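You operate a simulated robot arm through the tools that you are given. There is no shell and no other tool.

You run a simulated robot arm. Do the job below in one go: nothing can be reset, and whatever is moved stays where it is left.

Task
Find the latch pan with the job card's depth and box it.
Fine: at the inspection bench zero the blue readout, gauge all three pans, gauge back in its stand, that pan in the blue box; the other pans stay. Set down upright: depth gauge.

Only the result counts: the job must be done as asked and must still hold three seconds after the hand-in. Knocking over, shifting, dropping, spilling or breaking anything else fails it.

Robot
A 6-joint arm with a two-finger parallel gripper, fixed in place. Base frame: the origin is on the floor under the middle of its stand, x ahead of it, y to its left, z up; the work surface is at about z = 860. Units: mm, degrees, N and s.
It reaches about 1066 mm from its shoulder. Its first joint turns from -166.0 to 166.0 degrees. Payload 3.91 kg.
Tool frame: the origin (TCP) lies between the finger pads and is the grasp point; the fingertips stand 30 mm ahead of it; z points along the fingers, y is the line along which they close. Largest opening 110 mm; finger width 20, thickness 10; the body of the gripper, 48 by 112 mm, starts 55 mm behind the TCP.
Orientation is that of the tool frame in the base frame, as a unit quaternion [x, y, z, w]. With the fingers straight down and closing along the base's y, the tool's x points along the base's -x, its y along +y and its z along -z.

Tools
- The arm moves only by the tool nudge_tool. Its arguments are lists of equal length, an entry for each row: "grip": the gripper command, from -1 (shut) to 1 (fully open), values between in proportion; "translation": the shift along the base's x, y, z in mm, a list of three; "rot": the turn, a rotation vector about the base's x, y, z in degrees, a list of three. In form: {"grip": [grip, ...], "translation": [[x, y, z], ...], "rot": [[rx, ry, rz], ...]}. A call has 1 to 20 rows; each row shifts and turns the commanded pose from where the row before left it. Each row takes 0.2 s and may step no farther than 50 mm and 8.6 degrees from the row before; otherwise, or with a gripper value out of range, the whole call is refused. Where a pose cannot be reached the arm comes as near as it can. A force on the tool above 40 N (or 10 N above the force at the start of the call, whichever is more), or a blocked arm, ends the call early, and 0.2 s more pass. The fingers move at their own pace (about 153 mm/s each) and stop on an object; they squeeze with about 21 N. The grip force told is the motor's: it shows also when the fingers shut on nothing. Time passes only in rows, and 0.2 s behind the last, so rows that do not move let the fingers close. The reply holds the time, the measured pose of the TCP, the force on the tool along the base axes, the opening and the grip force, in the units named above and with some noise, with the torque about the TCP (base axes, N m) and any sound that the robot's microphone picked up.
- Cameras (640 x 400 px; columns grow to the right, rows downward): "scene" is fixed at [220.8, -499.3, 1457.1]; the picture's right is [0.48, 0.88, 0.00], its down [0.39, -0.21, -0.90] and it looks along [-0.79, 0.43, -0.44] (base axes); focal length 214 px, centre (320, 200). "wrist" rides on the gripper at [72, 17, -103] in the tool frame; the picture's right is [-0.23, 0.97, 0.00], its down [-0.76, -0.18, -0.62] and it looks along [-0.61, -0.14, 0.78] (tool axes); focal length 222 px, centre (320, 200). There is no depth. A picture from a camera that has moved, and an enlarged one, comes with that camera's place and axes in the base frame and with its lens.
- capture(camera): a new picture of that camera. The clock stands still meanwhile.
- enlarge(camera, box): a new picture of the part [left, top, right, bottom] of that camera's present view, enlarged. The clock stands still meanwhile.
- job_done(): hands the job in; it is judged then, once.

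Places have to be worked out from the pictures, the camera data and where the tool is seen. Open the gripper and draw the arm clear of the work before you hand the job in, unless the task says otherwise.

The tools are called after "Call:" by a JSON object that holds its "op" and its "data". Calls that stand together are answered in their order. nudge_tool: Moves the arm, as the interface text tells. Its arguments: {"type":"object","properties":{"grip":{"type":"array"},"translation":{"type":"array"},"rot":{"type":"array"}},"required":["grip","translation","rot"]} The other tools are called the same way: capture (camera) takes a picture; enlarge (camera, box) takes an enlarged picture of a part of a camera's view; job_done () hands the job in.

At the start:

```text
time: 0.0
ee_pos: [83.7, -424.9, 1251.2]
orientation: [-0.001, 1.0, 0.0, 0.0]
contact_force: [-0.4, -0.3, 0.9]
ft_torque: [-0.01, 0.01, 0.0]
width: 109.7
grasp_force: 0.1
```

scene: 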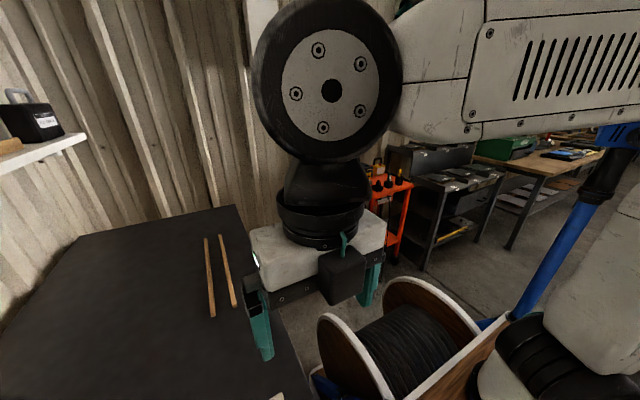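
wrist: 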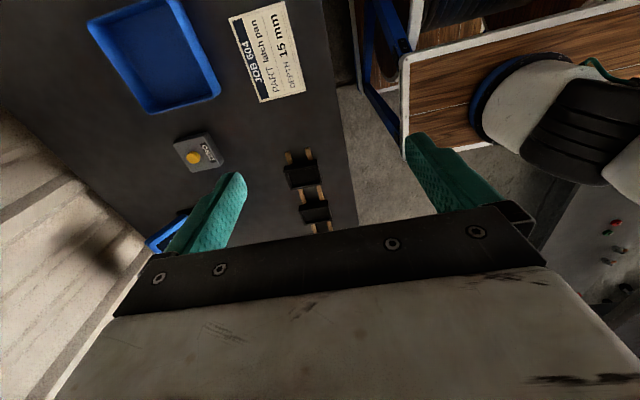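

The wrist view shows a job card reading "latch pan, depth 15 mm", a blue box, a button box and some dark parts on rails. I'll enlarge both views before moving.

Call:
{"op": "enlarge", "data": {"camera": "wrist", "box": [60, 0, 380, 200]}}

Call:
{"op": "enlarge", "data": {"camera": "wrist", "box": [140, 120, 380, 270]}}

Call:
{"op": "enlarge", "data": {"camera": "scene", "box": [0, 200, 320, 400]}}

```text
2.00 times, centred on (220, 100) of wrist
camera zoom: at [10.8, -409.7, 1354.8], right [0.23, 0.97, 0.0], down [0.76, -0.18, 0.62], along [0.61, -0.14, -0.78], focal length 444 px, centre (520, 400)
```

zoom: 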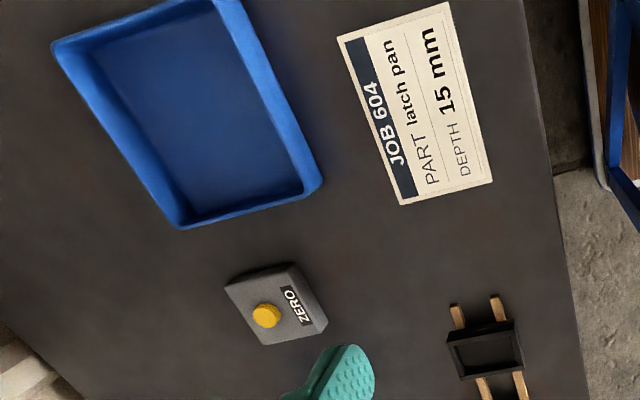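

```text
2.67 times, centred on (260, 195) of wrist
camera zoom: at [10.8, -409.7, 1354.8], right [0.23, 0.97, 0.0], down [0.76, -0.18, 0.62], along [0.61, -0.14, -0.78], focal length 592 px, centre (480, 213)
```

zoom: 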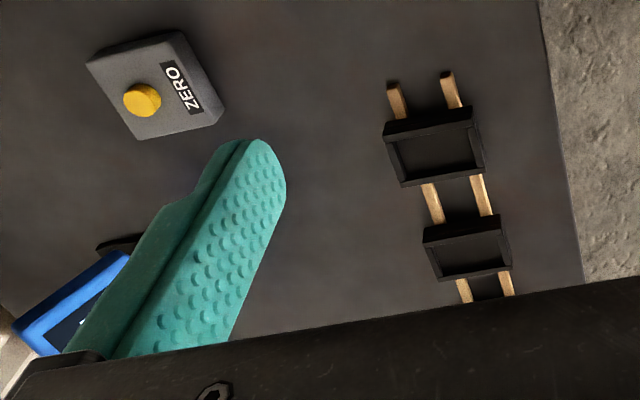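

```text
2.00 times, centred on (160, 300) of scene
camera zoom: at [220.8, -499.3, 1457.1], right [0.48, 0.88, 0.0], down [0.39, -0.21, -0.9], along [-0.79, 0.43, -0.44], focal length 429 px, centre (640, 0)
```

zoom: 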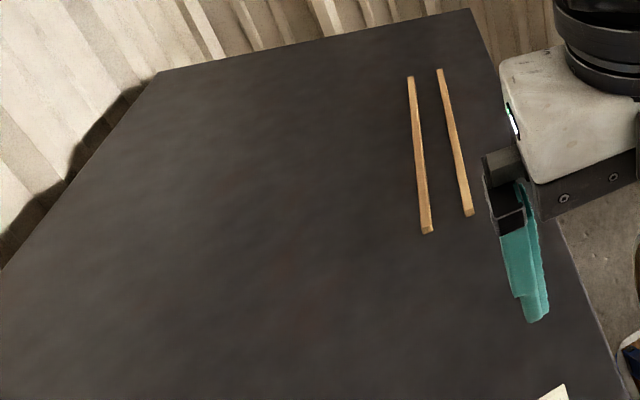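

Projecting the pixels, the pans lie near (300, -530), the zero button near (180, -750), and the box near (-10, -720). I'll move the hand in +x at this height to bring the rest of the bench into view.

Call:
{"op": "nudge_tool", "data": {"grip": [1, 1, 1, 1, 1, 1], "translation": [[40, 0, 0], [40, 0, 0], [40, 0, 0], [40, 0, 0], [40, 0, 0], [0, 0, 0]], "rot": [[0, 0, 0], [0, 0, 0], [0, 0, 0], [0, 0, 0], [0, 0, 0], [0, 0, 0]]}}

Call:
{"op": "capture", "data": {"camera": "wrist"}}

Call:
{"op": "capture", "data": {"camera": "scene"}}

```text
time: 1.4
ee_pos: [284.3, -424.8, 1249.6]
orientation: [-0.001, 1.0, 0.0, 0.0]
contact_force: [0.6, 0.0, 0.5]
ft_torque: [0.0, -0.02, 0.03]
width: 110.0
grasp_force: 0.1
```

```text
taken
camera wrist: at [210.4, -408.7, 1353.7], right [0.23, 0.97, 0.0], down [0.76, -0.18, 0.62], along [0.61, -0.14, -0.78], focal length 222 px, centre (320, 200)
```

wrist: 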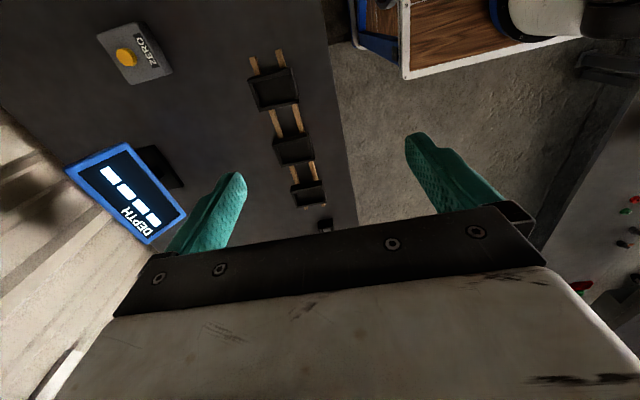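

```text
taken
```

scene: 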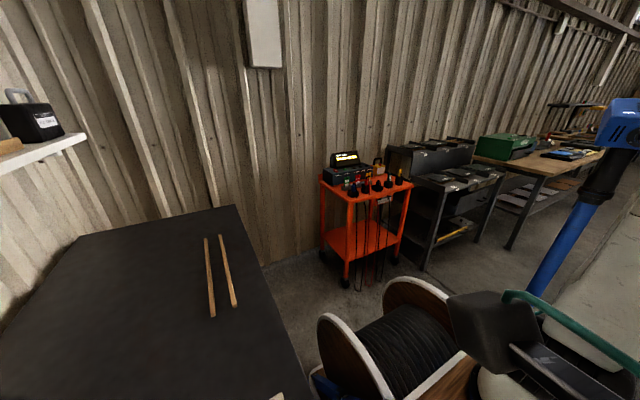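

The blue readout shows "DEPTH" with dashes, three pans sit in a row on rails, and another dark object sits further along +x. I'll go on in +x to find the gauge and its stand.

Call:
{"op": "nudge_tool", "data": {"grip": [1, 1, 1, 1, 1, 1, 1], "translation": [[40, 0, 0], [40, 0, 0], [40, 0, 0], [40, 0, 0], [40, 0, 0], [0, 0, 0], [0, 0, 0]], "rot": [[0, 0, 0], [0, 0, 0], [0, 0, 0], [0, 0, 0], [0, 0, 0], [0, 0, 0], [0, 0, 0]]}}

Call:
{"op": "capture", "data": {"camera": "wrist"}}

```text
time: 3.0
ee_pos: [482.6, -427.4, 1249.9]
orientation: [0.0, 1.0, 0.001, 0.0]
contact_force: [0.2, -0.8, -0.5]
ft_torque: [-0.02, -0.01, -0.01]
width: 109.8
grasp_force: 0.0
```

```text
taken
camera wrist: at [410.0, -410.5, 1354.4], right [0.23, 0.97, 0.0], down [0.76, -0.18, 0.62], along [0.61, -0.14, -0.78], focal length 222 px, centre (320, 200)
```

wrist: 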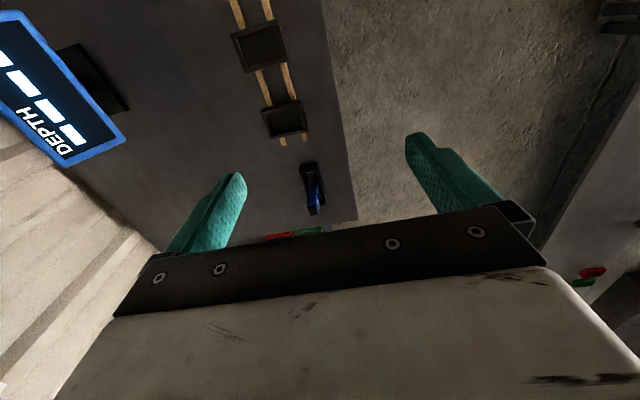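

Call:
{"op": "enlarge", "data": {"camera": "wrist", "box": [220, 130, 380, 230]}}

Call:
{"op": "enlarge", "data": {"camera": "wrist", "box": [200, 0, 360, 160]}}

```text
4.00 times, centred on (300, 180) of wrist
camera zoom: at [410.0, -410.5, 1354.4], right [0.23, 0.97, 0.0], down [0.76, -0.18, 0.62], along [0.61, -0.14, -0.78], focal length 888 px, centre (400, 280)
```

zoom: 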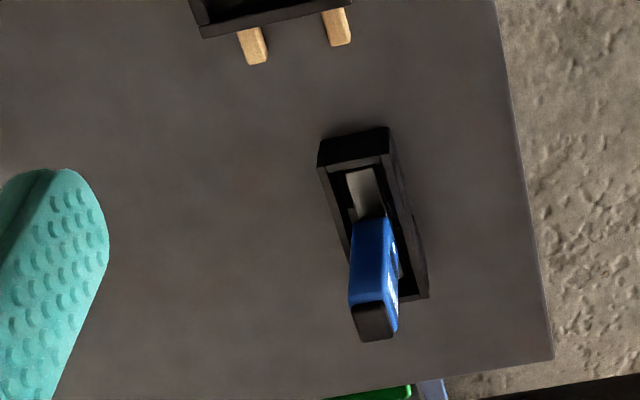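

```text
2.50 times, centred on (280, 80) of wrist
camera zoom: at [410.0, -410.5, 1354.4], right [0.23, 0.97, 0.0], down [0.76, -0.18, 0.62], along [0.61, -0.14, -0.78], focal length 555 px, centre (420, 500)
```

zoom: 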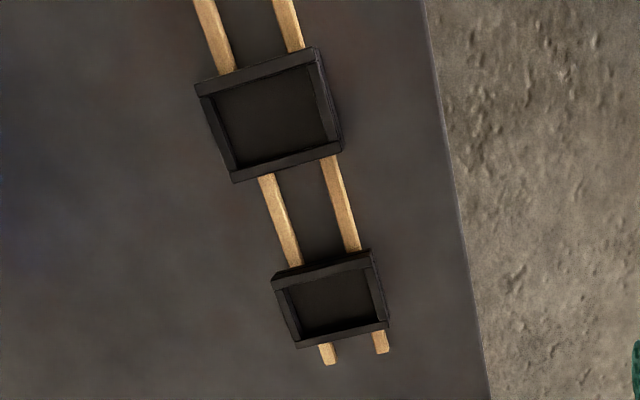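

The gauge, a blue body with a black cap, stands in a black stand near (740, -496). The rails hold the three pans. I'll move lower and closer for a better look at the gauge.

Call:
{"op": "nudge_tool", "data": {"grip": [1, 1, 1, 1, 1, 1], "translation": [[25, -8, -40], [25, -8, -40], [25, -8, -40], [25, -8, -40], [0, 0, 0], [0, 0, 0]], "rot": [[0, 0, 0], [0, 0, 0], [0, 0, 0], [0, 0, 0], [0, 0, 0], [0, 0, 0]]}}

Call:
{"op": "capture", "data": {"camera": "wrist"}}

```text
time: 4.4
ee_pos: [585.8, -458.5, 1091.9]
orientation: [0.001, 1.0, 0.0, 0.0]
contact_force: [0.4, 0.4, 0.6]
ft_torque: [0.01, -0.01, 0.01]
width: 110.2
grasp_force: 0.1
```

```text
taken
camera wrist: at [511.7, -442.7, 1195.3], right [0.23, 0.97, 0.0], down [0.76, -0.18, 0.62], along [0.61, -0.14, -0.78], focal length 222 px, centre (320, 200)
```

wrist: 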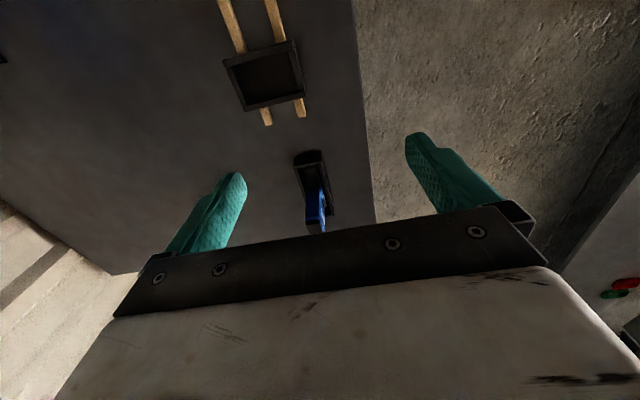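

Call:
{"op": "enlarge", "data": {"camera": "wrist", "box": [270, 130, 370, 240]}}

Call:
{"op": "enlarge", "data": {"camera": "wrist", "box": [210, 0, 330, 130]}}

```text
3.64 times, centred on (320, 185) of wrist
camera zoom: at [511.7, -442.7, 1195.3], right [0.23, 0.97, 0.0], down [0.76, -0.18, 0.62], along [0.61, -0.14, -0.78], focal length 808 px, centre (320, 254)
```

zoom: 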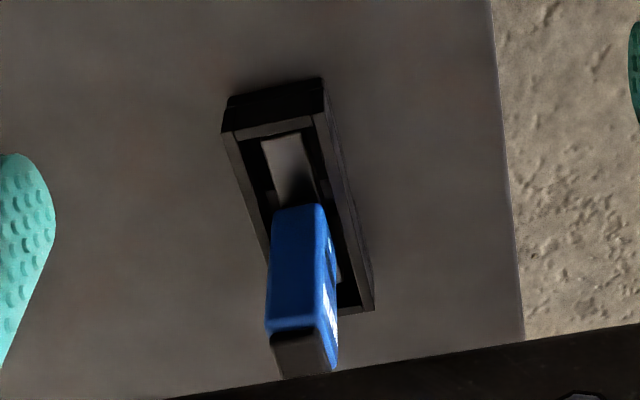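

```text
3.08 times, centred on (270, 65) of wrist
camera zoom: at [511.7, -442.7, 1195.3], right [0.23, 0.97, 0.0], down [0.76, -0.18, 0.62], along [0.61, -0.14, -0.78], focal length 684 px, centre (474, 615)
```

zoom: 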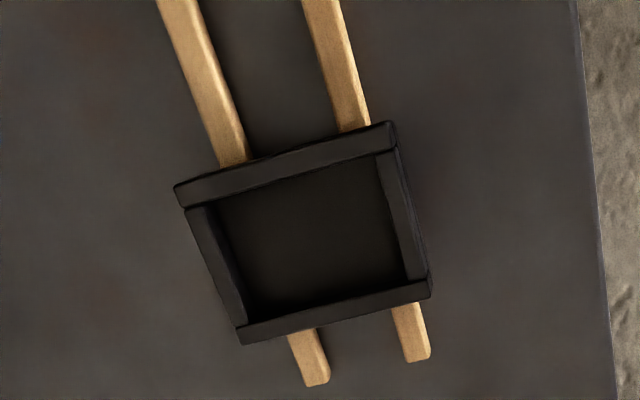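

The gauge is a beam along x in the stand with a blue, roughly 25 mm square body rising to about z=970. Next I'll move over towards the ZERO box and look at it closely.

Call:
{"op": "nudge_tool", "data": {"grip": [1, 1, 1, 1, 1, 1, 1, 1, 1, 1, 1, 1, 1], "translation": [[-38, -19, 5], [-38, -19, 5], [-38, -19, 0], [-38, -19, 0], [-38, -19, 0], [-38, -19, 0], [-38, -19, 0], [-38, -19, 0], [-38, -19, 0], [-38, -19, 0], [-38, -19, 0], [-38, -19, 0], [0, 0, 0]], "rot": [[0, 0, 0], [0, 0, 0], [0, 0, 0], [0, 0, 0], [0, 0, 0], [0, 0, 0], [0, 0, 0], [0, 0, 0], [0, 0, 0], [0, 0, 0], [0, 0, 0], [0, 0, 0], [0, 0, 0]]}}

Call:
{"op": "capture", "data": {"camera": "wrist"}}

Call:
{"op": "capture", "data": {"camera": "scene"}}

```text
time: 7.2
ee_pos: [128.9, -683.6, 1100.4]
orientation: [-0.001, 1.0, 0.0, 0.001]
contact_force: [0.7, 0.5, 0.1]
ft_torque: [0.02, 0.01, -0.01]
width: 109.8
grasp_force: 0.1
```

```text
taken
camera wrist: at [55.1, -668.6, 1204.1], right [0.23, 0.97, 0.0], down [0.76, -0.18, 0.62], along [0.61, -0.14, -0.78], focal length 222 px, centre (320, 200)
```

wrist: 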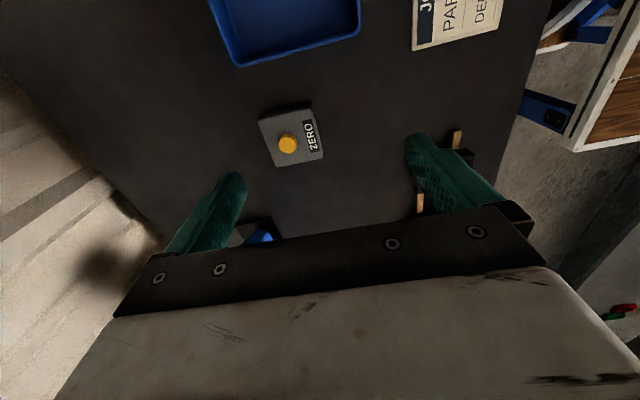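

```text
taken
```

scene: 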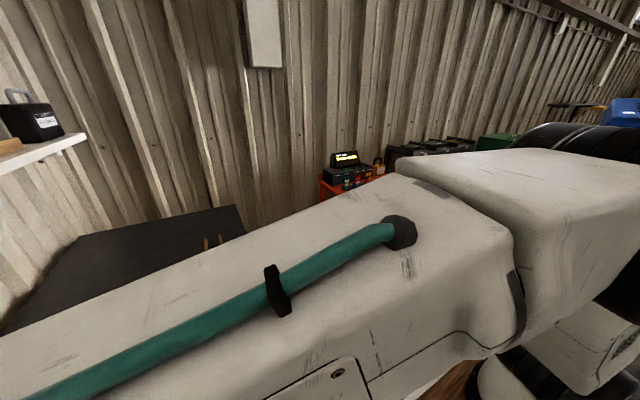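

Triangulating the two views puts the button near (182, -747, 896). I'll enlarge it to refine that.

Call:
{"op": "enlarge", "data": {"camera": "wrist", "box": [240, 80, 340, 180]}}

Call:
{"op": "enlarge", "data": {"camera": "wrist", "box": [200, 0, 520, 200]}}

```text
4.00 times, centred on (290, 130) of wrist
camera zoom: at [55.1, -668.6, 1204.1], right [0.23, 0.97, 0.0], down [0.76, -0.18, 0.62], along [0.61, -0.14, -0.78], focal length 888 px, centre (440, 480)
```

zoom: 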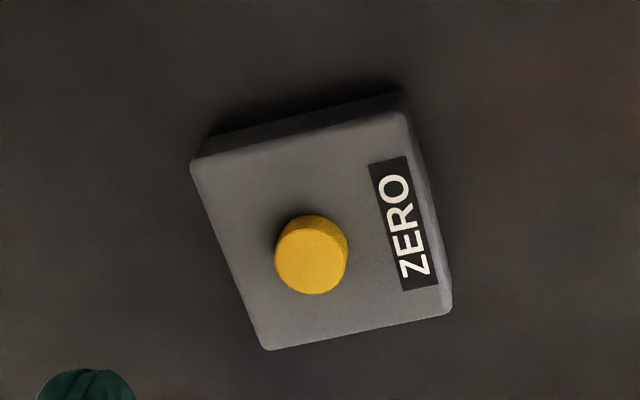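

```text
2.00 times, centred on (360, 100) of wrist
camera zoom: at [55.1, -668.6, 1204.1], right [0.23, 0.97, 0.0], down [0.76, -0.18, 0.62], along [0.61, -0.14, -0.78], focal length 444 px, centre (240, 400)
```

zoom: 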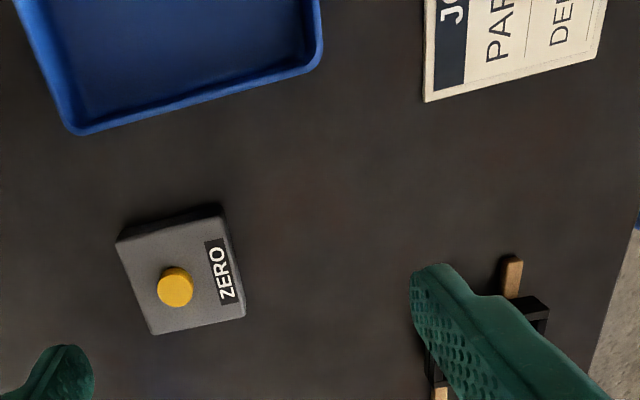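

The refined button top is (184, -747, 896). I'll close the fingers and go above it, fingertips about 35 mm over it, then check.

Call:
{"op": "nudge_tool", "data": {"grip": [-1, -1, -1, -1, -1, -1, -1], "translation": [[28, -32, 0], [27, -31, 0], [0, 0, -45], [0, 0, -45], [0, 0, -45], [0, 0, 0], [0, 0, 0]], "rot": [[0, 0, 0], [0, 0, 0], [0, 0, 0], [0, 0, 0], [0, 0, 0], [0, 0, 0], [0, 0, 0]]}}

Call:
{"op": "capture", "data": {"camera": "wrist"}}

```text
time: 8.8
ee_pos: [183.8, -748.8, 966.3]
orientation: [0.0, 1.0, 0.0, -0.001]
contact_force: [1.7, -0.1, 0.2]
ft_torque: [0.01, -0.02, 0.01]
width: 0.0
grasp_force: 20.8
```

```text
taken
camera wrist: at [110.5, -732.6, 1069.9], right [0.23, 0.97, 0.0], down [0.76, -0.18, 0.62], along [0.61, -0.14, -0.78], focal length 222 px, centre (320, 200)
```

wrist: 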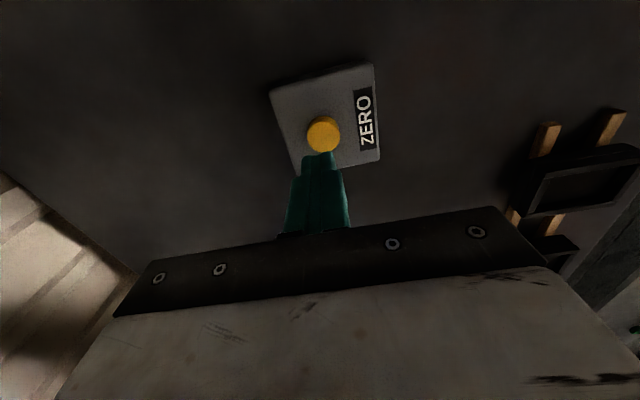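

The button checks out at about (181, -746), close to the tool axis. I'll shift slightly and step down to press it gently.

Call:
{"op": "nudge_tool", "data": {"grip": [-1, -1, -1, -1, -1, -1], "translation": [[-2, 2, -12], [0, 0, -12], [0, 0, -8], [0, 0, -4], [0, 0, -2], [0, 0, 0]], "rot": [[0, 0, 0], [0, 0, 0], [0, 0, 0], [0, 0, 0], [0, 0, 0], [0, 0, 0]]}}

```text
time: 10.2
ee_pos: [182.5, -747.8, 927.7]
orientation: [0.0, 1.0, 0.001, 0.0]
contact_force: [0.4, -1.5, 5.2]
ft_torque: [-0.05, 0.03, -0.03]
width: 0.0
grasp_force: 20.6
heard: click
```

I heard a click with about 5 N on the button, so it's pressed. I'll lift off and go to look at the readout.

Call:
{"op": "nudge_tool", "data": {"grip": [-1, -1, -1, -1, -1, -1], "translation": [[0, 0, 20], [0, 0, 40], [0, 20, 45], [20, 45, 0], [20, 45, 0], [0, 0, 0]], "rot": [[0, 0, 0], [0, 0, 0], [0, 0, 0], [0, 0, 0], [0, 0, 0], [0, 0, 0]]}}

Call:
{"op": "capture", "data": {"camera": "wrist"}}

```text
time: 11.6
ee_pos: [222.7, -635.6, 1033.7]
orientation: [0.0, 1.0, 0.0, 0.0]
contact_force: [0.3, -0.1, -0.2]
ft_torque: [0.02, -0.02, 0.0]
width: 0.2
grasp_force: 21.3
```

```text
taken
camera wrist: at [150.2, -620.0, 1137.8], right [0.23, 0.97, 0.0], down [0.76, -0.18, 0.62], along [0.61, -0.14, -0.78], focal length 222 px, centre (320, 200)
```

wrist: 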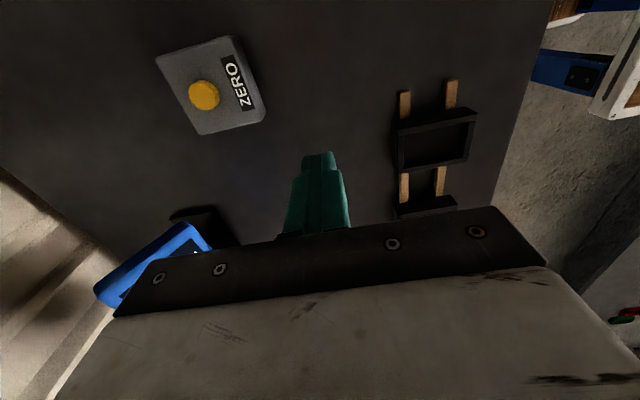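

The readout is partly hidden by the gripper. I'll move up, +y and +x to read it.

Call:
{"op": "nudge_tool", "data": {"grip": [-1, -1, -1, -1, -1, -1], "translation": [[20, 33, 25], [20, 33, 25], [20, 33, 25], [20, 33, 25], [20, 33, 25], [0, 0, 0]], "rot": [[0, 0, 0], [0, 0, 0], [0, 0, 0], [0, 0, 0], [0, 0, 0], [0, 0, 0]]}}

Call:
{"op": "capture", "data": {"camera": "wrist"}}

```text
time: 13.0
ee_pos: [323.5, -473.6, 1154.6]
orientation: [0.0, 1.0, 0.001, 0.0]
contact_force: [0.0, -0.1, -0.7]
ft_torque: [0.04, 0.02, 0.04]
width: 0.0
grasp_force: 21.0
```

```text
taken
camera wrist: at [250.0, -457.2, 1259.7], right [0.23, 0.97, 0.0], down [0.76, -0.18, 0.62], along [0.61, -0.14, -0.78], focal length 222 px, centre (320, 200)
```

wrist: 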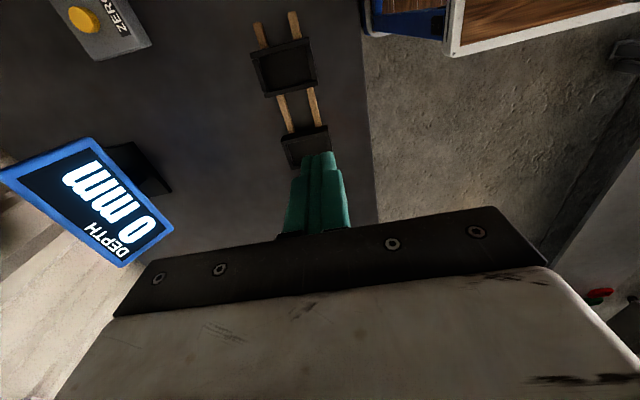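

The readout is now "0 mm", so zeroing worked. I'll go back to the gauge with the gripper open, hovering above it to pin down its place.

Call:
{"op": "nudge_tool", "data": {"grip": [0, 1, 1, 1, 1, 1, 1, 1, 1, 1], "translation": [[44, -3, 0], [44, -3, 0], [44, -3, 0], [44, -3, 0], [44, -3, 0], [44, -3, 0], [44, -3, 0], [44, -3, -25], [44, -3, -30], [0, 0, 0]], "rot": [[0, 0, 0], [0, 0, 0], [0, 0, 0], [0, 0, 0], [0, 0, 0], [0, 0, 0], [0, 0, 0], [0, 0, 0], [0, 0, 0], [0, 0, 0]]}}

Call:
{"op": "capture", "data": {"camera": "wrist"}}

Call:
{"op": "enlarge", "data": {"camera": "wrist", "box": [260, 40, 380, 200]}}

```text
refused: row 8 steps farther than a row can; nothing moved
```

```text
taken
camera wrist: at [250.0, -457.2, 1259.7], right [0.23, 0.97, 0.0], down [0.76, -0.18, 0.62], along [0.61, -0.14, -0.78], focal length 222 px, centre (320, 200)
```

wrist: 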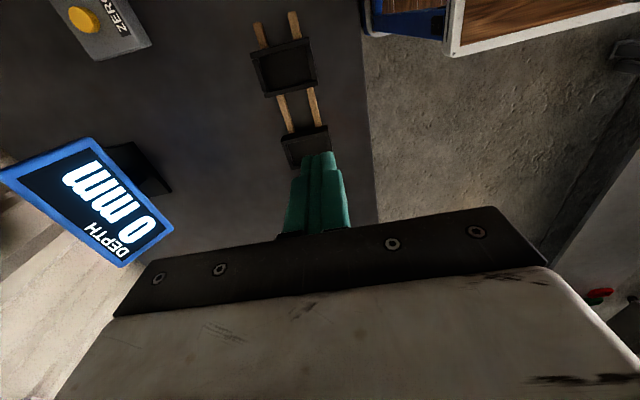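

```text
2.50 times, centred on (320, 120) of wrist
camera zoom: at [250.0, -457.2, 1259.7], right [0.23, 0.97, 0.0], down [0.76, -0.18, 0.62], along [0.61, -0.14, -0.78], focal length 555 px, centre (320, 400)
```

zoom: 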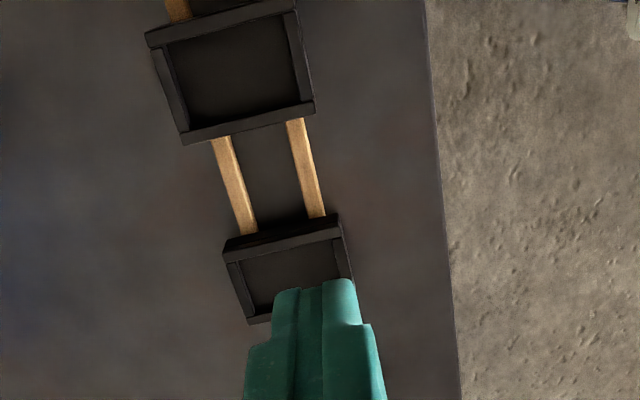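

The step was over 50 mm so the call was refused and nothing moved. I'll repeat with smaller rows.

Call:
{"op": "nudge_tool", "data": {"grip": [0, 1, 1, 1, 1, 1, 1, 1, 1, 1, 1], "translation": [[44, -3, -6], [44, -3, -6], [44, -3, -6], [44, -3, -6], [44, -3, -6], [44, -3, -6], [44, -3, -6], [44, -3, -6], [44, -3, -6], [12, 0, -6], [0, 0, 0]], "rot": [[0, 0, 0], [0, 0, 0], [0, 0, 0], [0, 0, 0], [0, 0, 0], [0, 0, 0], [0, 0, 0], [0, 0, 0], [0, 0, 0], [0, 0, 0], [0, 0, 0]]}}

Call:
{"op": "capture", "data": {"camera": "wrist"}}

Call:
{"op": "enlarge", "data": {"camera": "wrist", "box": [260, 40, 380, 200]}}

```text
time: 15.4
ee_pos: [728.7, -498.5, 1097.6]
orientation: [0.001, 1.0, -0.001, 0.0]
contact_force: [0.1, 0.4, 0.0]
ft_torque: [0.0, -0.02, 0.03]
width: 110.1
grasp_force: 0.1
```

```text
taken
camera wrist: at [655.5, -482.8, 1202.8], right [0.23, 0.97, 0.0], down [0.76, -0.18, 0.62], along [0.61, -0.14, -0.78], focal length 222 px, centre (320, 200)
```

wrist: 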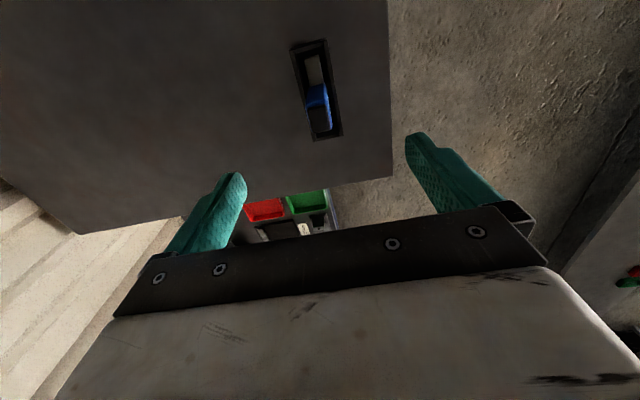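

```text
2.50 times, centred on (320, 120) of wrist
camera zoom: at [655.5, -482.8, 1202.8], right [0.23, 0.97, 0.0], down [0.76, -0.18, 0.62], along [0.61, -0.14, -0.78], focal length 555 px, centre (320, 400)
```

zoom: 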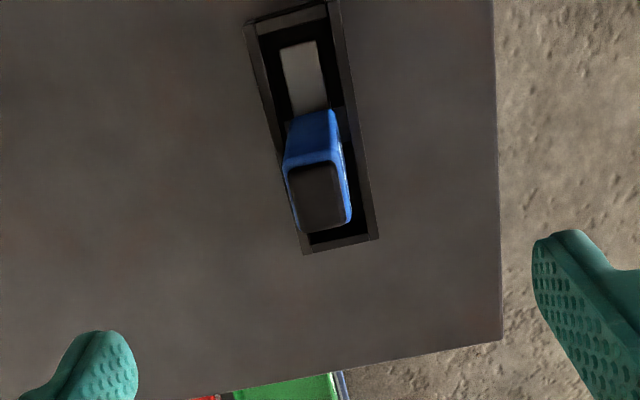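

The gauge body is centred at about (728.5, -500) with its top at z≈976. The stand is about 117×45 mm with its top near 893. I'll centre over it and go down with the fingers open on either side of the body.

Call:
{"op": "nudge_tool", "data": {"grip": [1, 1, 1, 1, 1, 1], "translation": [[0, -1.5, -30], [0, 0, -40], [0, 0, -35], [0, 0, -25], [0, 0, 0], [0, 0, 0]], "rot": [[0, 0, 0], [0, 0, 0], [0, 0, 0], [0, 0, 0], [0, 0, 0], [0, 0, 0]]}}

Call:
{"op": "capture", "data": {"camera": "wrist"}}

Call:
{"op": "enlarge", "data": {"camera": "wrist", "box": [200, 60, 460, 240]}}

```text
time: 16.8
ee_pos: [729.1, -499.1, 969.2]
orientation: [0.0, 1.0, 0.001, 0.0]
contact_force: [-0.1, -0.8, 0.4]
ft_torque: [0.02, 0.01, 0.0]
width: 109.9
grasp_force: 0.0
```

```text
taken
camera wrist: at [656.2, -483.0, 1072.5], right [0.23, 0.97, 0.0], down [0.76, -0.18, 0.62], along [0.61, -0.14, -0.78], focal length 222 px, centre (320, 200)
```

wrist: 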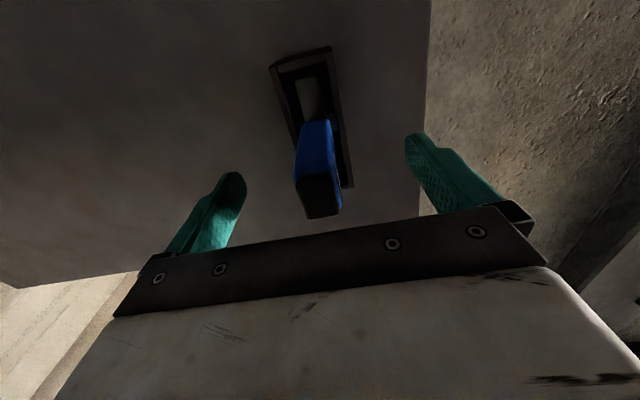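

```text
2.22 times, centred on (330, 150) of wrist
camera zoom: at [656.2, -483.0, 1072.5], right [0.23, 0.97, 0.0], down [0.76, -0.18, 0.62], along [0.61, -0.14, -0.78], focal length 494 px, centre (298, 311)
```

zoom: 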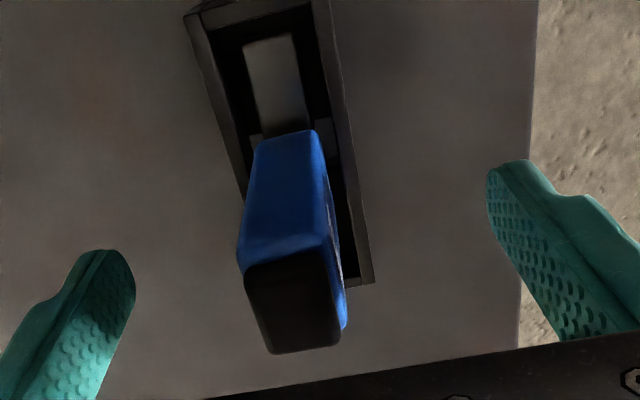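

The body top checks out again at (728.4, -500.3, 976). I'll go down 18 mm more and close on the body.

Call:
{"op": "nudge_tool", "data": {"grip": [1, 1, -0.2, -0.5, -1, -1, -1], "translation": [[0, -0.5, -18], [0, 0, 0], [0, 0, 0], [0, 0, 0], [0, 0, 0], [0, 0, 0], [0, 0, 0]], "rot": [[0, 0, 0], [0, 0, 0], [0, 0, 0], [0, 0, 0], [0, 0, 0], [0, 0, 0], [0, 0, 0]]}}

Call:
{"op": "capture", "data": {"camera": "wrist"}}

```text
time: 18.4
ee_pos: [728.6, -499.3, 951.4]
orientation: [0.0, 1.0, -0.001, 0.001]
contact_force: [0.0, 1.8, -0.9]
ft_torque: [0.01, 0.0, 0.05]
width: 23.7
grasp_force: 21.1
```

```text
taken
camera wrist: at [655.4, -484.1, 1054.3], right [0.23, 0.97, 0.0], down [0.76, -0.18, 0.62], along [0.61, -0.14, -0.78], focal length 222 px, centre (320, 200)
```

wrist: 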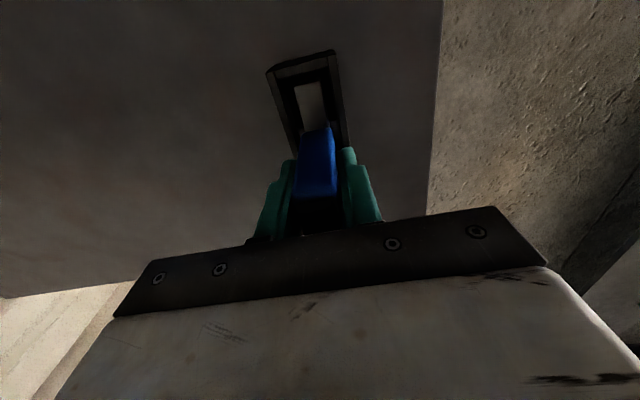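

The body is gripped at 23.7 mm wide. I'll use this pose, (728.6, -499.5, 951.4), as the reference for returning it, and lift straight up in small steps.

Call:
{"op": "nudge_tool", "data": {"grip": [-1, -1, -1, -1, -1, -1], "translation": [[0, 0, 5], [0, 0, 10], [0, 0, 15], [0, 0, 30], [0, 0, 40], [0, 0, 0]], "rot": [[0, 0, 0], [0, 0, 0], [0, 0, 0], [0, 0, 0], [0, 0, 0], [0, 0, 0]]}}

Call:
{"op": "enlarge", "data": {"camera": "wrist", "box": [240, 0, 400, 250]}}

Call:
{"op": "capture", "data": {"camera": "scene"}}

```text
time: 19.8
ee_pos: [728.4, -501.6, 1048.8]
orientation: [0.001, 1.0, 0.0, 0.0]
contact_force: [-1.2, -0.1, -2.2]
ft_torque: [0.02, -0.03, 0.04]
width: 23.7
grasp_force: 20.7
```

```text
1.60 times, centred on (320, 125) of wrist
camera zoom: at [655.4, -485.9, 1152.5], right [0.23, 0.97, 0.0], down [0.76, -0.18, 0.62], along [0.61, -0.14, -0.78], focal length 355 px, centre (320, 320)
```

zoom: 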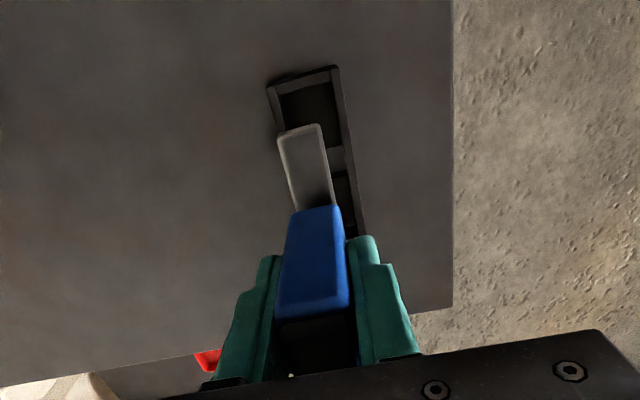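

```text
taken
```

scene: 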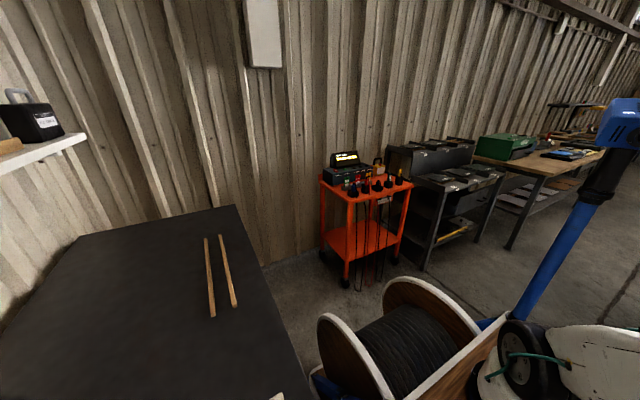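

The gauge is lifted and hangs cleanly. I'll carry it at this height to above the nearest pan, about (551, -518), and look at the alignment.

Call:
{"op": "nudge_tool", "data": {"grip": [-1, -1, -1, -1, -1, -1], "translation": [[-44, -4, 0], [-44, -4, 0], [-44, -5, 0], [-45, -5, 0], [0, 0, 0], [0, 0, 0]], "rot": [[0, 0, 0], [0, 0, 0], [0, 0, 0], [0, 0, 0], [0, 0, 0], [0, 0, 0]]}}

Call:
{"op": "capture", "data": {"camera": "wrist"}}

Call:
{"op": "enlarge", "data": {"camera": "wrist", "box": [220, 0, 420, 250]}}

```text
time: 21.2
ee_pos: [550.2, -518.4, 1049.6]
orientation: [-0.001, 1.0, 0.0, 0.0]
contact_force: [-0.5, -0.6, -1.7]
ft_torque: [0.02, -0.01, -0.02]
width: 23.9
grasp_force: 20.5
```

```text
taken
camera wrist: at [477.6, -502.0, 1153.5], right [0.23, 0.97, 0.0], down [0.76, -0.18, 0.62], along [0.61, -0.14, -0.78], focal length 222 px, centre (320, 200)
```

wrist: 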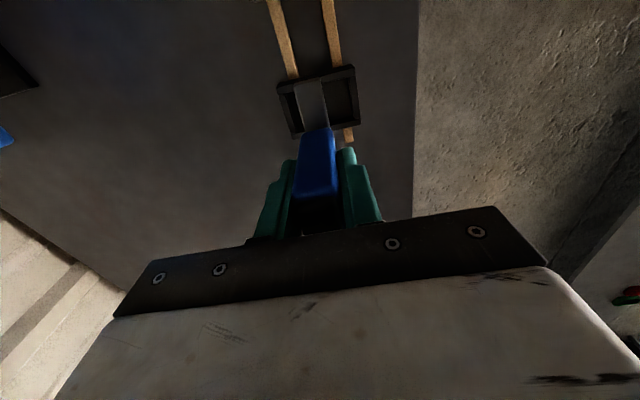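

```text
1.60 times, centred on (320, 125) of wrist
camera zoom: at [477.6, -502.0, 1153.5], right [0.23, 0.97, 0.0], down [0.76, -0.18, 0.62], along [0.61, -0.14, -0.78], focal length 355 px, centre (320, 320)
```

zoom: 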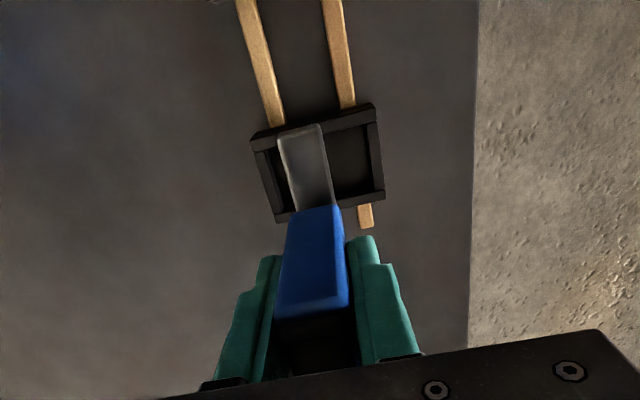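

The pan centre computes to (549.8, -517.8) and the gauge is right over it. I'll lower to about z=1005, then go on in fine steps.

Call:
{"op": "nudge_tool", "data": {"grip": [-1, -1, -1, -1], "translation": [[0, 0, -20], [0, 0, -15], [0, 0, -8], [0, 0, 0]], "rot": [[0, 0, 0], [0, 0, 0], [0, 0, 0], [0, 0, 0]]}}

Call:
{"op": "capture", "data": {"camera": "wrist"}}

Call:
{"op": "enlarge", "data": {"camera": "wrist", "box": [240, 20, 400, 220]}}

```text
time: 22.2
ee_pos: [551.0, -518.6, 1007.8]
orientation: [0.0, 1.0, 0.001, 0.0]
contact_force: [0.2, -0.1, -1.2]
ft_torque: [-0.01, -0.02, -0.04]
width: 23.7
grasp_force: 20.8
```

```text
taken
camera wrist: at [478.5, -502.2, 1111.2], right [0.23, 0.97, 0.0], down [0.76, -0.18, 0.62], along [0.61, -0.14, -0.78], focal length 222 px, centre (320, 200)
```

wrist: 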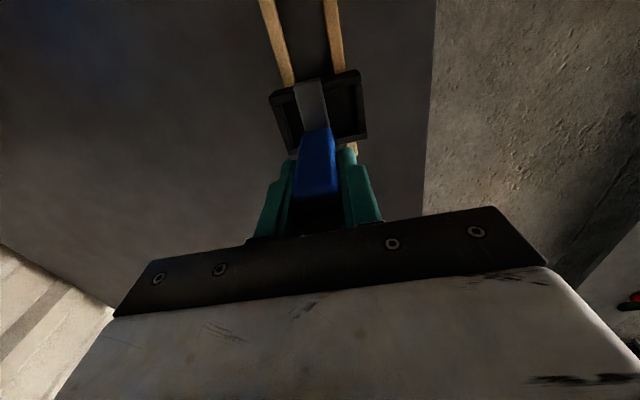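

```text
2.00 times, centred on (320, 120) of wrist
camera zoom: at [478.5, -502.2, 1111.2], right [0.23, 0.97, 0.0], down [0.76, -0.18, 0.62], along [0.61, -0.14, -0.78], focal length 444 px, centre (320, 360)
```

zoom: 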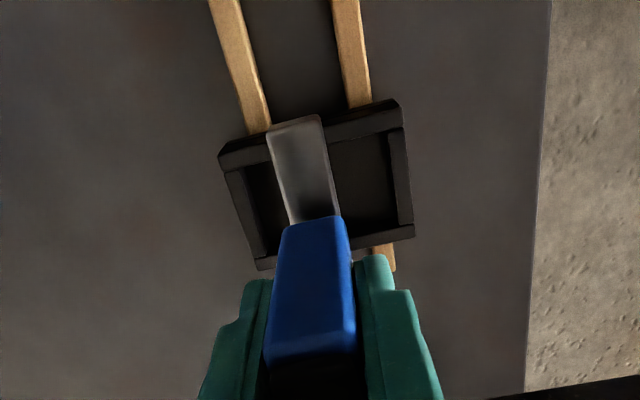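

Still no contact at 1007.8. I'll go down in fine steps, watching the force.

Call:
{"op": "nudge_tool", "data": {"grip": [-1, -1, -1, -1, -1], "translation": [[0, 0, -4], [0, 0, -4], [0, 0, -4], [0, 0, -4], [0, 0, 0]], "rot": [[0, 0, 0], [0, 0, 0], [0, 0, 0], [0, 0, 0], [0, 0, 0]]}}

Call:
{"op": "enlarge", "data": {"camera": "wrist", "box": [240, 20, 400, 220]}}

```text
time: 23.4
ee_pos: [553.3, -517.9, 991.1]
orientation: [0.0, 1.0, 0.0, 0.0]
contact_force: [-0.2, 0.0, -1.6]
ft_torque: [0.0, -0.01, 0.01]
width: 23.8
grasp_force: 20.7
```

```text
2.00 times, centred on (320, 120) of wrist
camera zoom: at [479.1, -502.6, 1095.2], right [0.23, 0.97, 0.0], down [0.76, -0.18, 0.62], along [0.61, -0.14, -0.78], focal length 444 px, centre (320, 360)
```

zoom: 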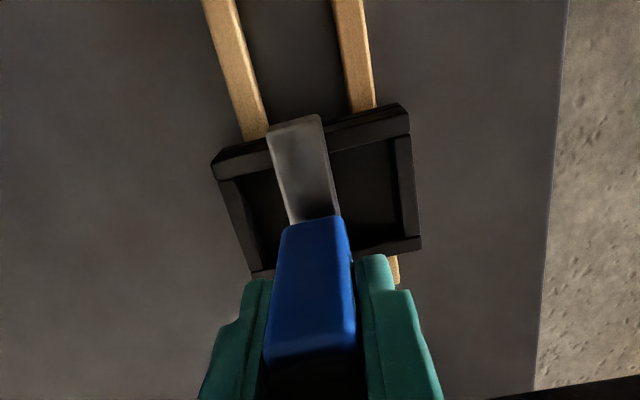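

Call:
{"op": "nudge_tool", "data": {"grip": [-1, -1, -1, -1, -1], "translation": [[0, 0, -2], [0, 0, -2], [0, 0, -2], [0, 0, -2], [0, 0, 0]], "rot": [[0, 0, 0], [0, 0, 0], [0, 0, 0], [0, 0, 0], [0, 0, 0]]}}

Call:
{"op": "enlarge", "data": {"camera": "wrist", "box": [240, 20, 400, 220]}}

```text
time: 24.6
ee_pos: [550.7, -518.9, 983.0]
orientation: [0.001, 1.0, 0.0, 0.0]
contact_force: [0.0, 1.1, -2.3]
ft_torque: [-0.01, 0.04, 0.02]
width: 23.9
grasp_force: 21.0
```

```text
2.00 times, centred on (320, 120) of wrist
camera zoom: at [478.8, -502.5, 1087.0], right [0.23, 0.97, 0.0], down [0.76, -0.18, 0.62], along [0.61, -0.14, -0.78], focal length 444 px, centre (320, 360)
```

zoom: 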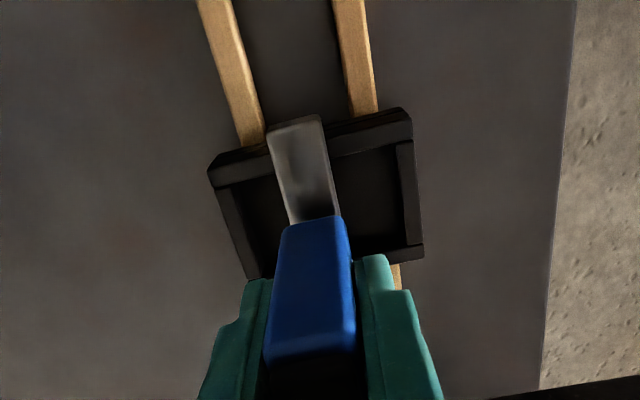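

No contact yet at 983. I'll continue in 1 to 2 mm steps.

Call:
{"op": "nudge_tool", "data": {"grip": [-1, -1, -1, -1], "translation": [[0, 0, -1.5], [0, 0, -1.5], [0, 0, -1], [0, 0, 0]], "rot": [[0, 0, 0], [0, 0, 0], [0, 0, 0], [0, 0, 0]]}}

Call:
{"op": "capture", "data": {"camera": "wrist"}}

```text
time: 25.6
ee_pos: [552.4, -518.4, 978.7]
orientation: [0.001, 1.0, 0.0, 0.001]
contact_force: [0.0, 0.2, -2.6]
ft_torque: [0.01, 0.0, 0.01]
width: 24.1
grasp_force: 20.5
```

```text
taken
camera wrist: at [478.9, -502.7, 1082.7], right [0.23, 0.97, 0.0], down [0.76, -0.18, 0.62], along [0.61, -0.14, -0.78], focal length 222 px, centre (320, 200)
```

wrist: 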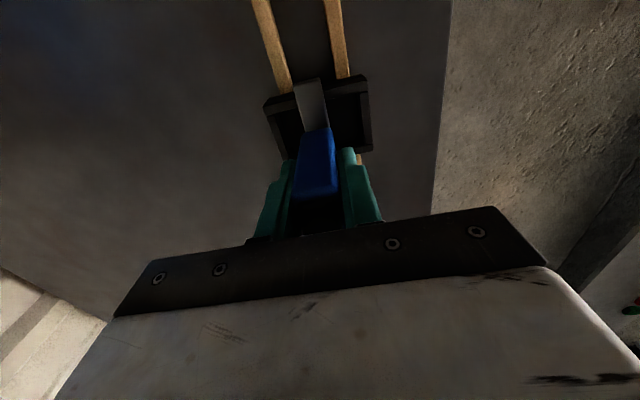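

The readout is out of view here, but I'll first find the seating contact. I'll continue in 1 mm steps.

Call:
{"op": "nudge_tool", "data": {"grip": [-1, -1, -1, -1], "translation": [[0, 0, -1], [0, 0, -1], [0, 0, -1], [0, 0, 0]], "rot": [[0, 0, 0], [0, 0, 0], [0, 0, 0], [0, 0, 0]]}}

Call:
{"op": "enlarge", "data": {"camera": "wrist", "box": [240, 20, 400, 220]}}

```text
time: 26.6
ee_pos: [552.3, -518.9, 976.6]
orientation: [0.001, 1.0, 0.0, 0.0]
contact_force: [-1.4, 1.7, 5.2]
ft_torque: [0.07, 0.17, -0.04]
width: 23.8
grasp_force: 21.0
```

```text
2.00 times, centred on (320, 120) of wrist
camera zoom: at [479.0, -502.4, 1080.3], right [0.23, 0.97, 0.0], down [0.76, -0.18, 0.62], along [0.61, -0.14, -0.78], focal length 444 px, centre (320, 360)
```

zoom: 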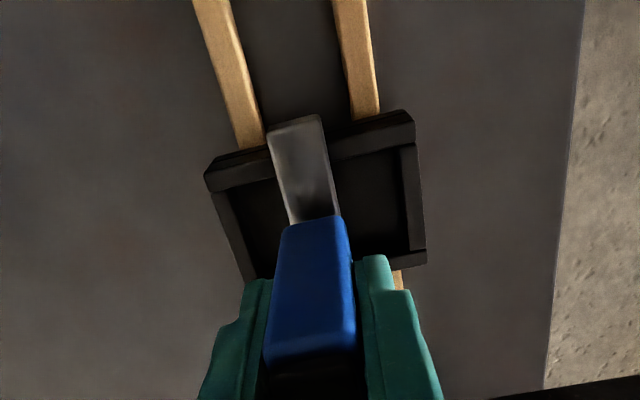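

Contact at about z=976.5 with about 7 N, so the gauge is seated on the rim. I'll hold it there briefly for a stable reading.

Call:
{"op": "nudge_tool", "data": {"grip": [-1, -1, -1, -1, -1, -1], "translation": [[0, 0, -0.5], [0, 0, 0], [0, 0, 0], [0, 0, 0], [0, 0, 0], [0, 0, 0]], "rot": [[0, 0, 0], [0, 0, 0], [0, 0, 0], [0, 0, 0], [0, 0, 0], [0, 0, 0]]}}

Call:
{"op": "capture", "data": {"camera": "wrist"}}

Call:
{"op": "capture", "data": {"camera": "scene"}}

```text
time: 28.0
ee_pos: [552.0, -518.3, 976.4]
orientation: [0.001, 1.0, -0.001, 0.0]
contact_force: [1.8, 2.7, 18.1]
ft_torque: [0.22, 0.16, 0.03]
width: 23.9
grasp_force: 21.2
```

```text
taken
camera wrist: at [478.9, -502.4, 1080.1], right [0.23, 0.97, 0.0], down [0.76, -0.18, 0.62], along [0.61, -0.14, -0.78], focal length 222 px, centre (320, 200)
```

wrist: 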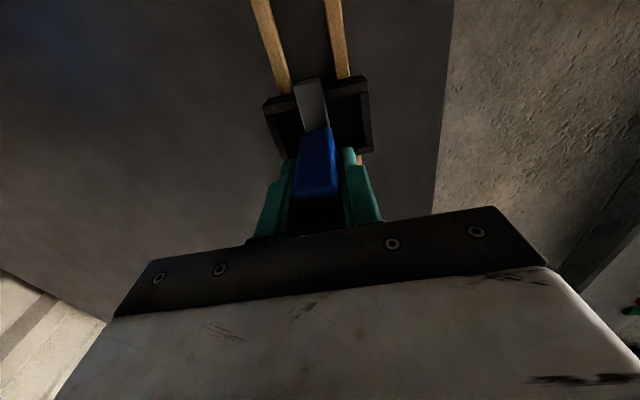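

```text
taken
```

scene: 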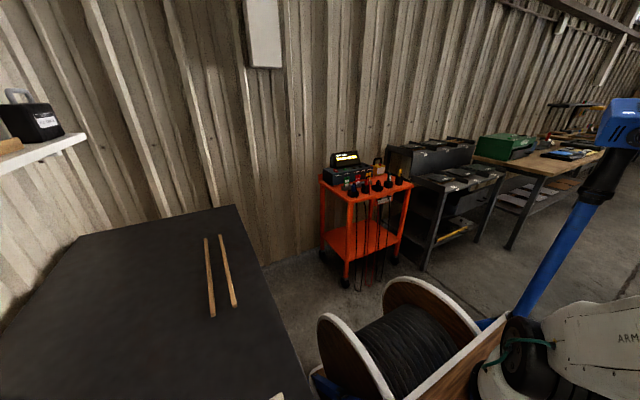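

Seated firmly at 18 N. I'll lift off straight up and move to where the readout can be seen, to check whether it holds the reading.

Call:
{"op": "nudge_tool", "data": {"grip": [-1, -1, -1, -1, -1, -1, -1, -1, -1], "translation": [[0, 0, 2], [0, 0, 5], [0, 0, 20], [0, 0, 40], [-30, 10, 35], [-40, 20, 20], [-40, 20, 20], [-40, 20, 20], [0, 0, 0]], "rot": [[0, 0, 0], [0, 0, 0], [0, 0, 0], [0, 0, 0], [0, 0, 0], [0, 0, 0], [0, 0, 0], [0, 0, 0], [0, 0, 0]]}}

Call:
{"op": "capture", "data": {"camera": "wrist"}}

```text
time: 30.0
ee_pos: [397.5, -448.3, 1137.3]
orientation: [0.001, 1.0, 0.0, 0.0]
contact_force: [0.4, -0.7, -2.9]
ft_torque: [0.0, -0.01, -0.02]
width: 23.4
grasp_force: 21.5
```

```text
taken
camera wrist: at [325.3, -432.2, 1241.4], right [0.23, 0.97, 0.0], down [0.76, -0.18, 0.62], along [0.61, -0.14, -0.78], focal length 222 px, centre (320, 200)
```

wrist: 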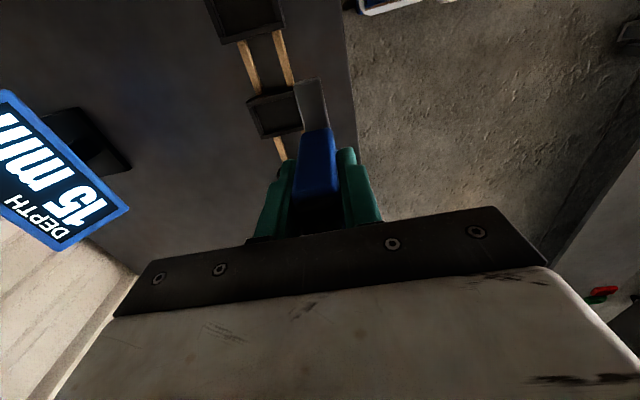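

The readout holds "15 mm" after lifting. I'll enlarge to confirm it, then gauge the next pan.

Call:
{"op": "enlarge", "data": {"camera": "wrist", "box": [0, 80, 140, 260]}}

Call:
{"op": "enlarge", "data": {"camera": "wrist", "box": [180, 0, 340, 180]}}

```text
2.22 times, centred on (70, 170) of wrist
camera zoom: at [325.3, -432.2, 1241.4], right [0.23, 0.97, 0.0], down [0.76, -0.18, 0.62], along [0.61, -0.14, -0.78], focal length 494 px, centre (876, 267)
```

zoom: 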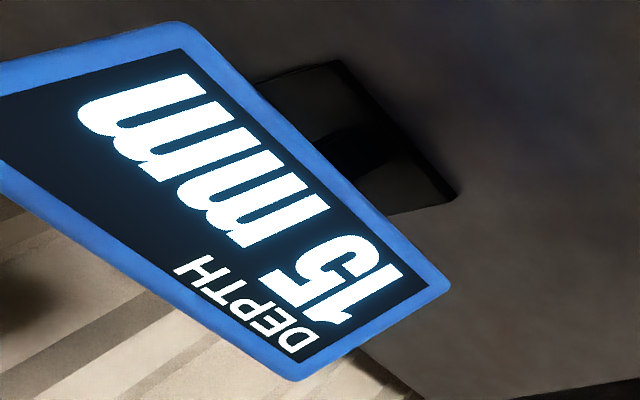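

```text
2.22 times, centred on (260, 90) of wrist
camera zoom: at [325.3, -432.2, 1241.4], right [0.23, 0.97, 0.0], down [0.76, -0.18, 0.62], along [0.61, -0.14, -0.78], focal length 494 px, centre (453, 444)
```

zoom: 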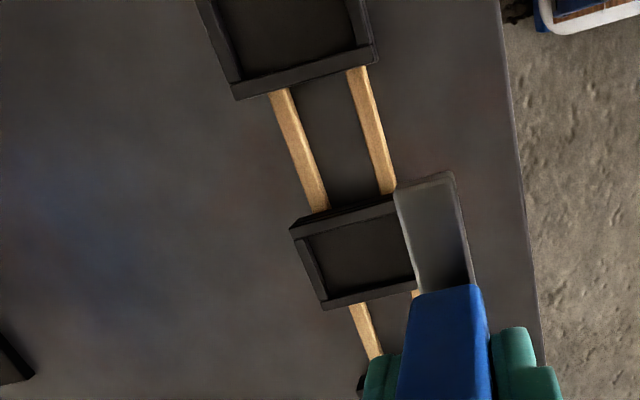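

Pan 3 reads 15 mm. Pan 2 is centred near (421.5, -518), so I'll move above it and partly down, then check alignment.

Call:
{"op": "nudge_tool", "data": {"grip": [-1, -1, -1, -1, -1, -1, -1], "translation": [[10, -35, -10], [11, -35, -10], [0, 0, -35], [0, 0, -35], [0, 0, -20], [0, 0, -10], [0, 0, 0]], "rot": [[0, 0, 0], [0, 0, 0], [0, 0, 0], [0, 0, 0], [0, 0, 0], [0, 0, 0], [0, 0, 0]]}}

Call:
{"op": "capture", "data": {"camera": "wrist"}}

Call:
{"op": "enlarge", "data": {"camera": "wrist", "box": [240, 20, 400, 220]}}

```text
time: 31.6
ee_pos: [422.8, -520.2, 1016.7]
orientation: [0.001, 1.0, 0.001, 0.0]
contact_force: [-0.1, 0.1, -1.8]
ft_torque: [-0.01, -0.01, 0.03]
width: 23.9
grasp_force: 21.3
```

```text
taken
camera wrist: at [349.9, -503.6, 1121.5], right [0.23, 0.97, 0.0], down [0.76, -0.18, 0.62], along [0.61, -0.14, -0.78], focal length 222 px, centre (320, 200)
```

wrist: 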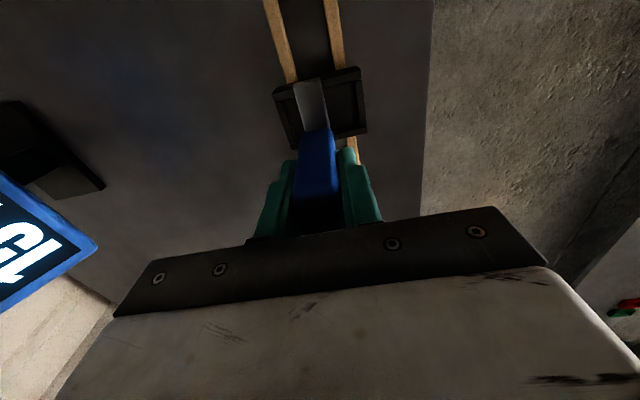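

```text
2.00 times, centred on (320, 120) of wrist
camera zoom: at [349.9, -503.6, 1121.5], right [0.23, 0.97, 0.0], down [0.76, -0.18, 0.62], along [0.61, -0.14, -0.78], focal length 444 px, centre (320, 360)
```

zoom: 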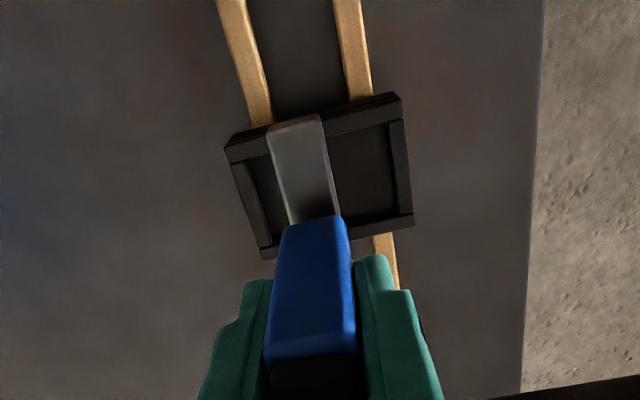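

Pan 2's centre is (423, -518), aligned with the gauge. I'll lower to just above the expected contact height, which may differ by a few mm.

Call:
{"op": "nudge_tool", "data": {"grip": [-1, -1, -1, -1, -1], "translation": [[0, 0, -12], [0, 0, -8], [0, 0, -6], [0, 0, -4], [0, 0, 0]], "rot": [[0, 0, 0], [0, 0, 0], [0, 0, 0], [0, 0, 0], [0, 0, 0]]}}

```text
time: 32.8
ee_pos: [422.5, -518.6, 988.9]
orientation: [0.0, 1.0, 0.0, 0.0]
contact_force: [0.9, 0.7, -2.2]
ft_torque: [-0.01, -0.02, 0.02]
width: 24.1
grasp_force: 20.8
```

Call:
{"op": "nudge_tool", "data": {"grip": [-1, -1, -1, -1, -1], "translation": [[0, 0, -2], [0, 0, -2], [0, 0, -2], [0, 0, -2], [0, 0, 0]], "rot": [[0, 0, 0], [0, 0, 0], [0, 0, 0], [0, 0, 0], [0, 0, 0]]}}

```text
time: 34.0
ee_pos: [421.7, -518.1, 979.0]
orientation: [0.0, 1.0, 0.0, -0.001]
contact_force: [-0.6, -0.9, -1.6]
ft_torque: [-0.01, 0.01, 0.02]
width: 24.0
grasp_force: 21.4
```

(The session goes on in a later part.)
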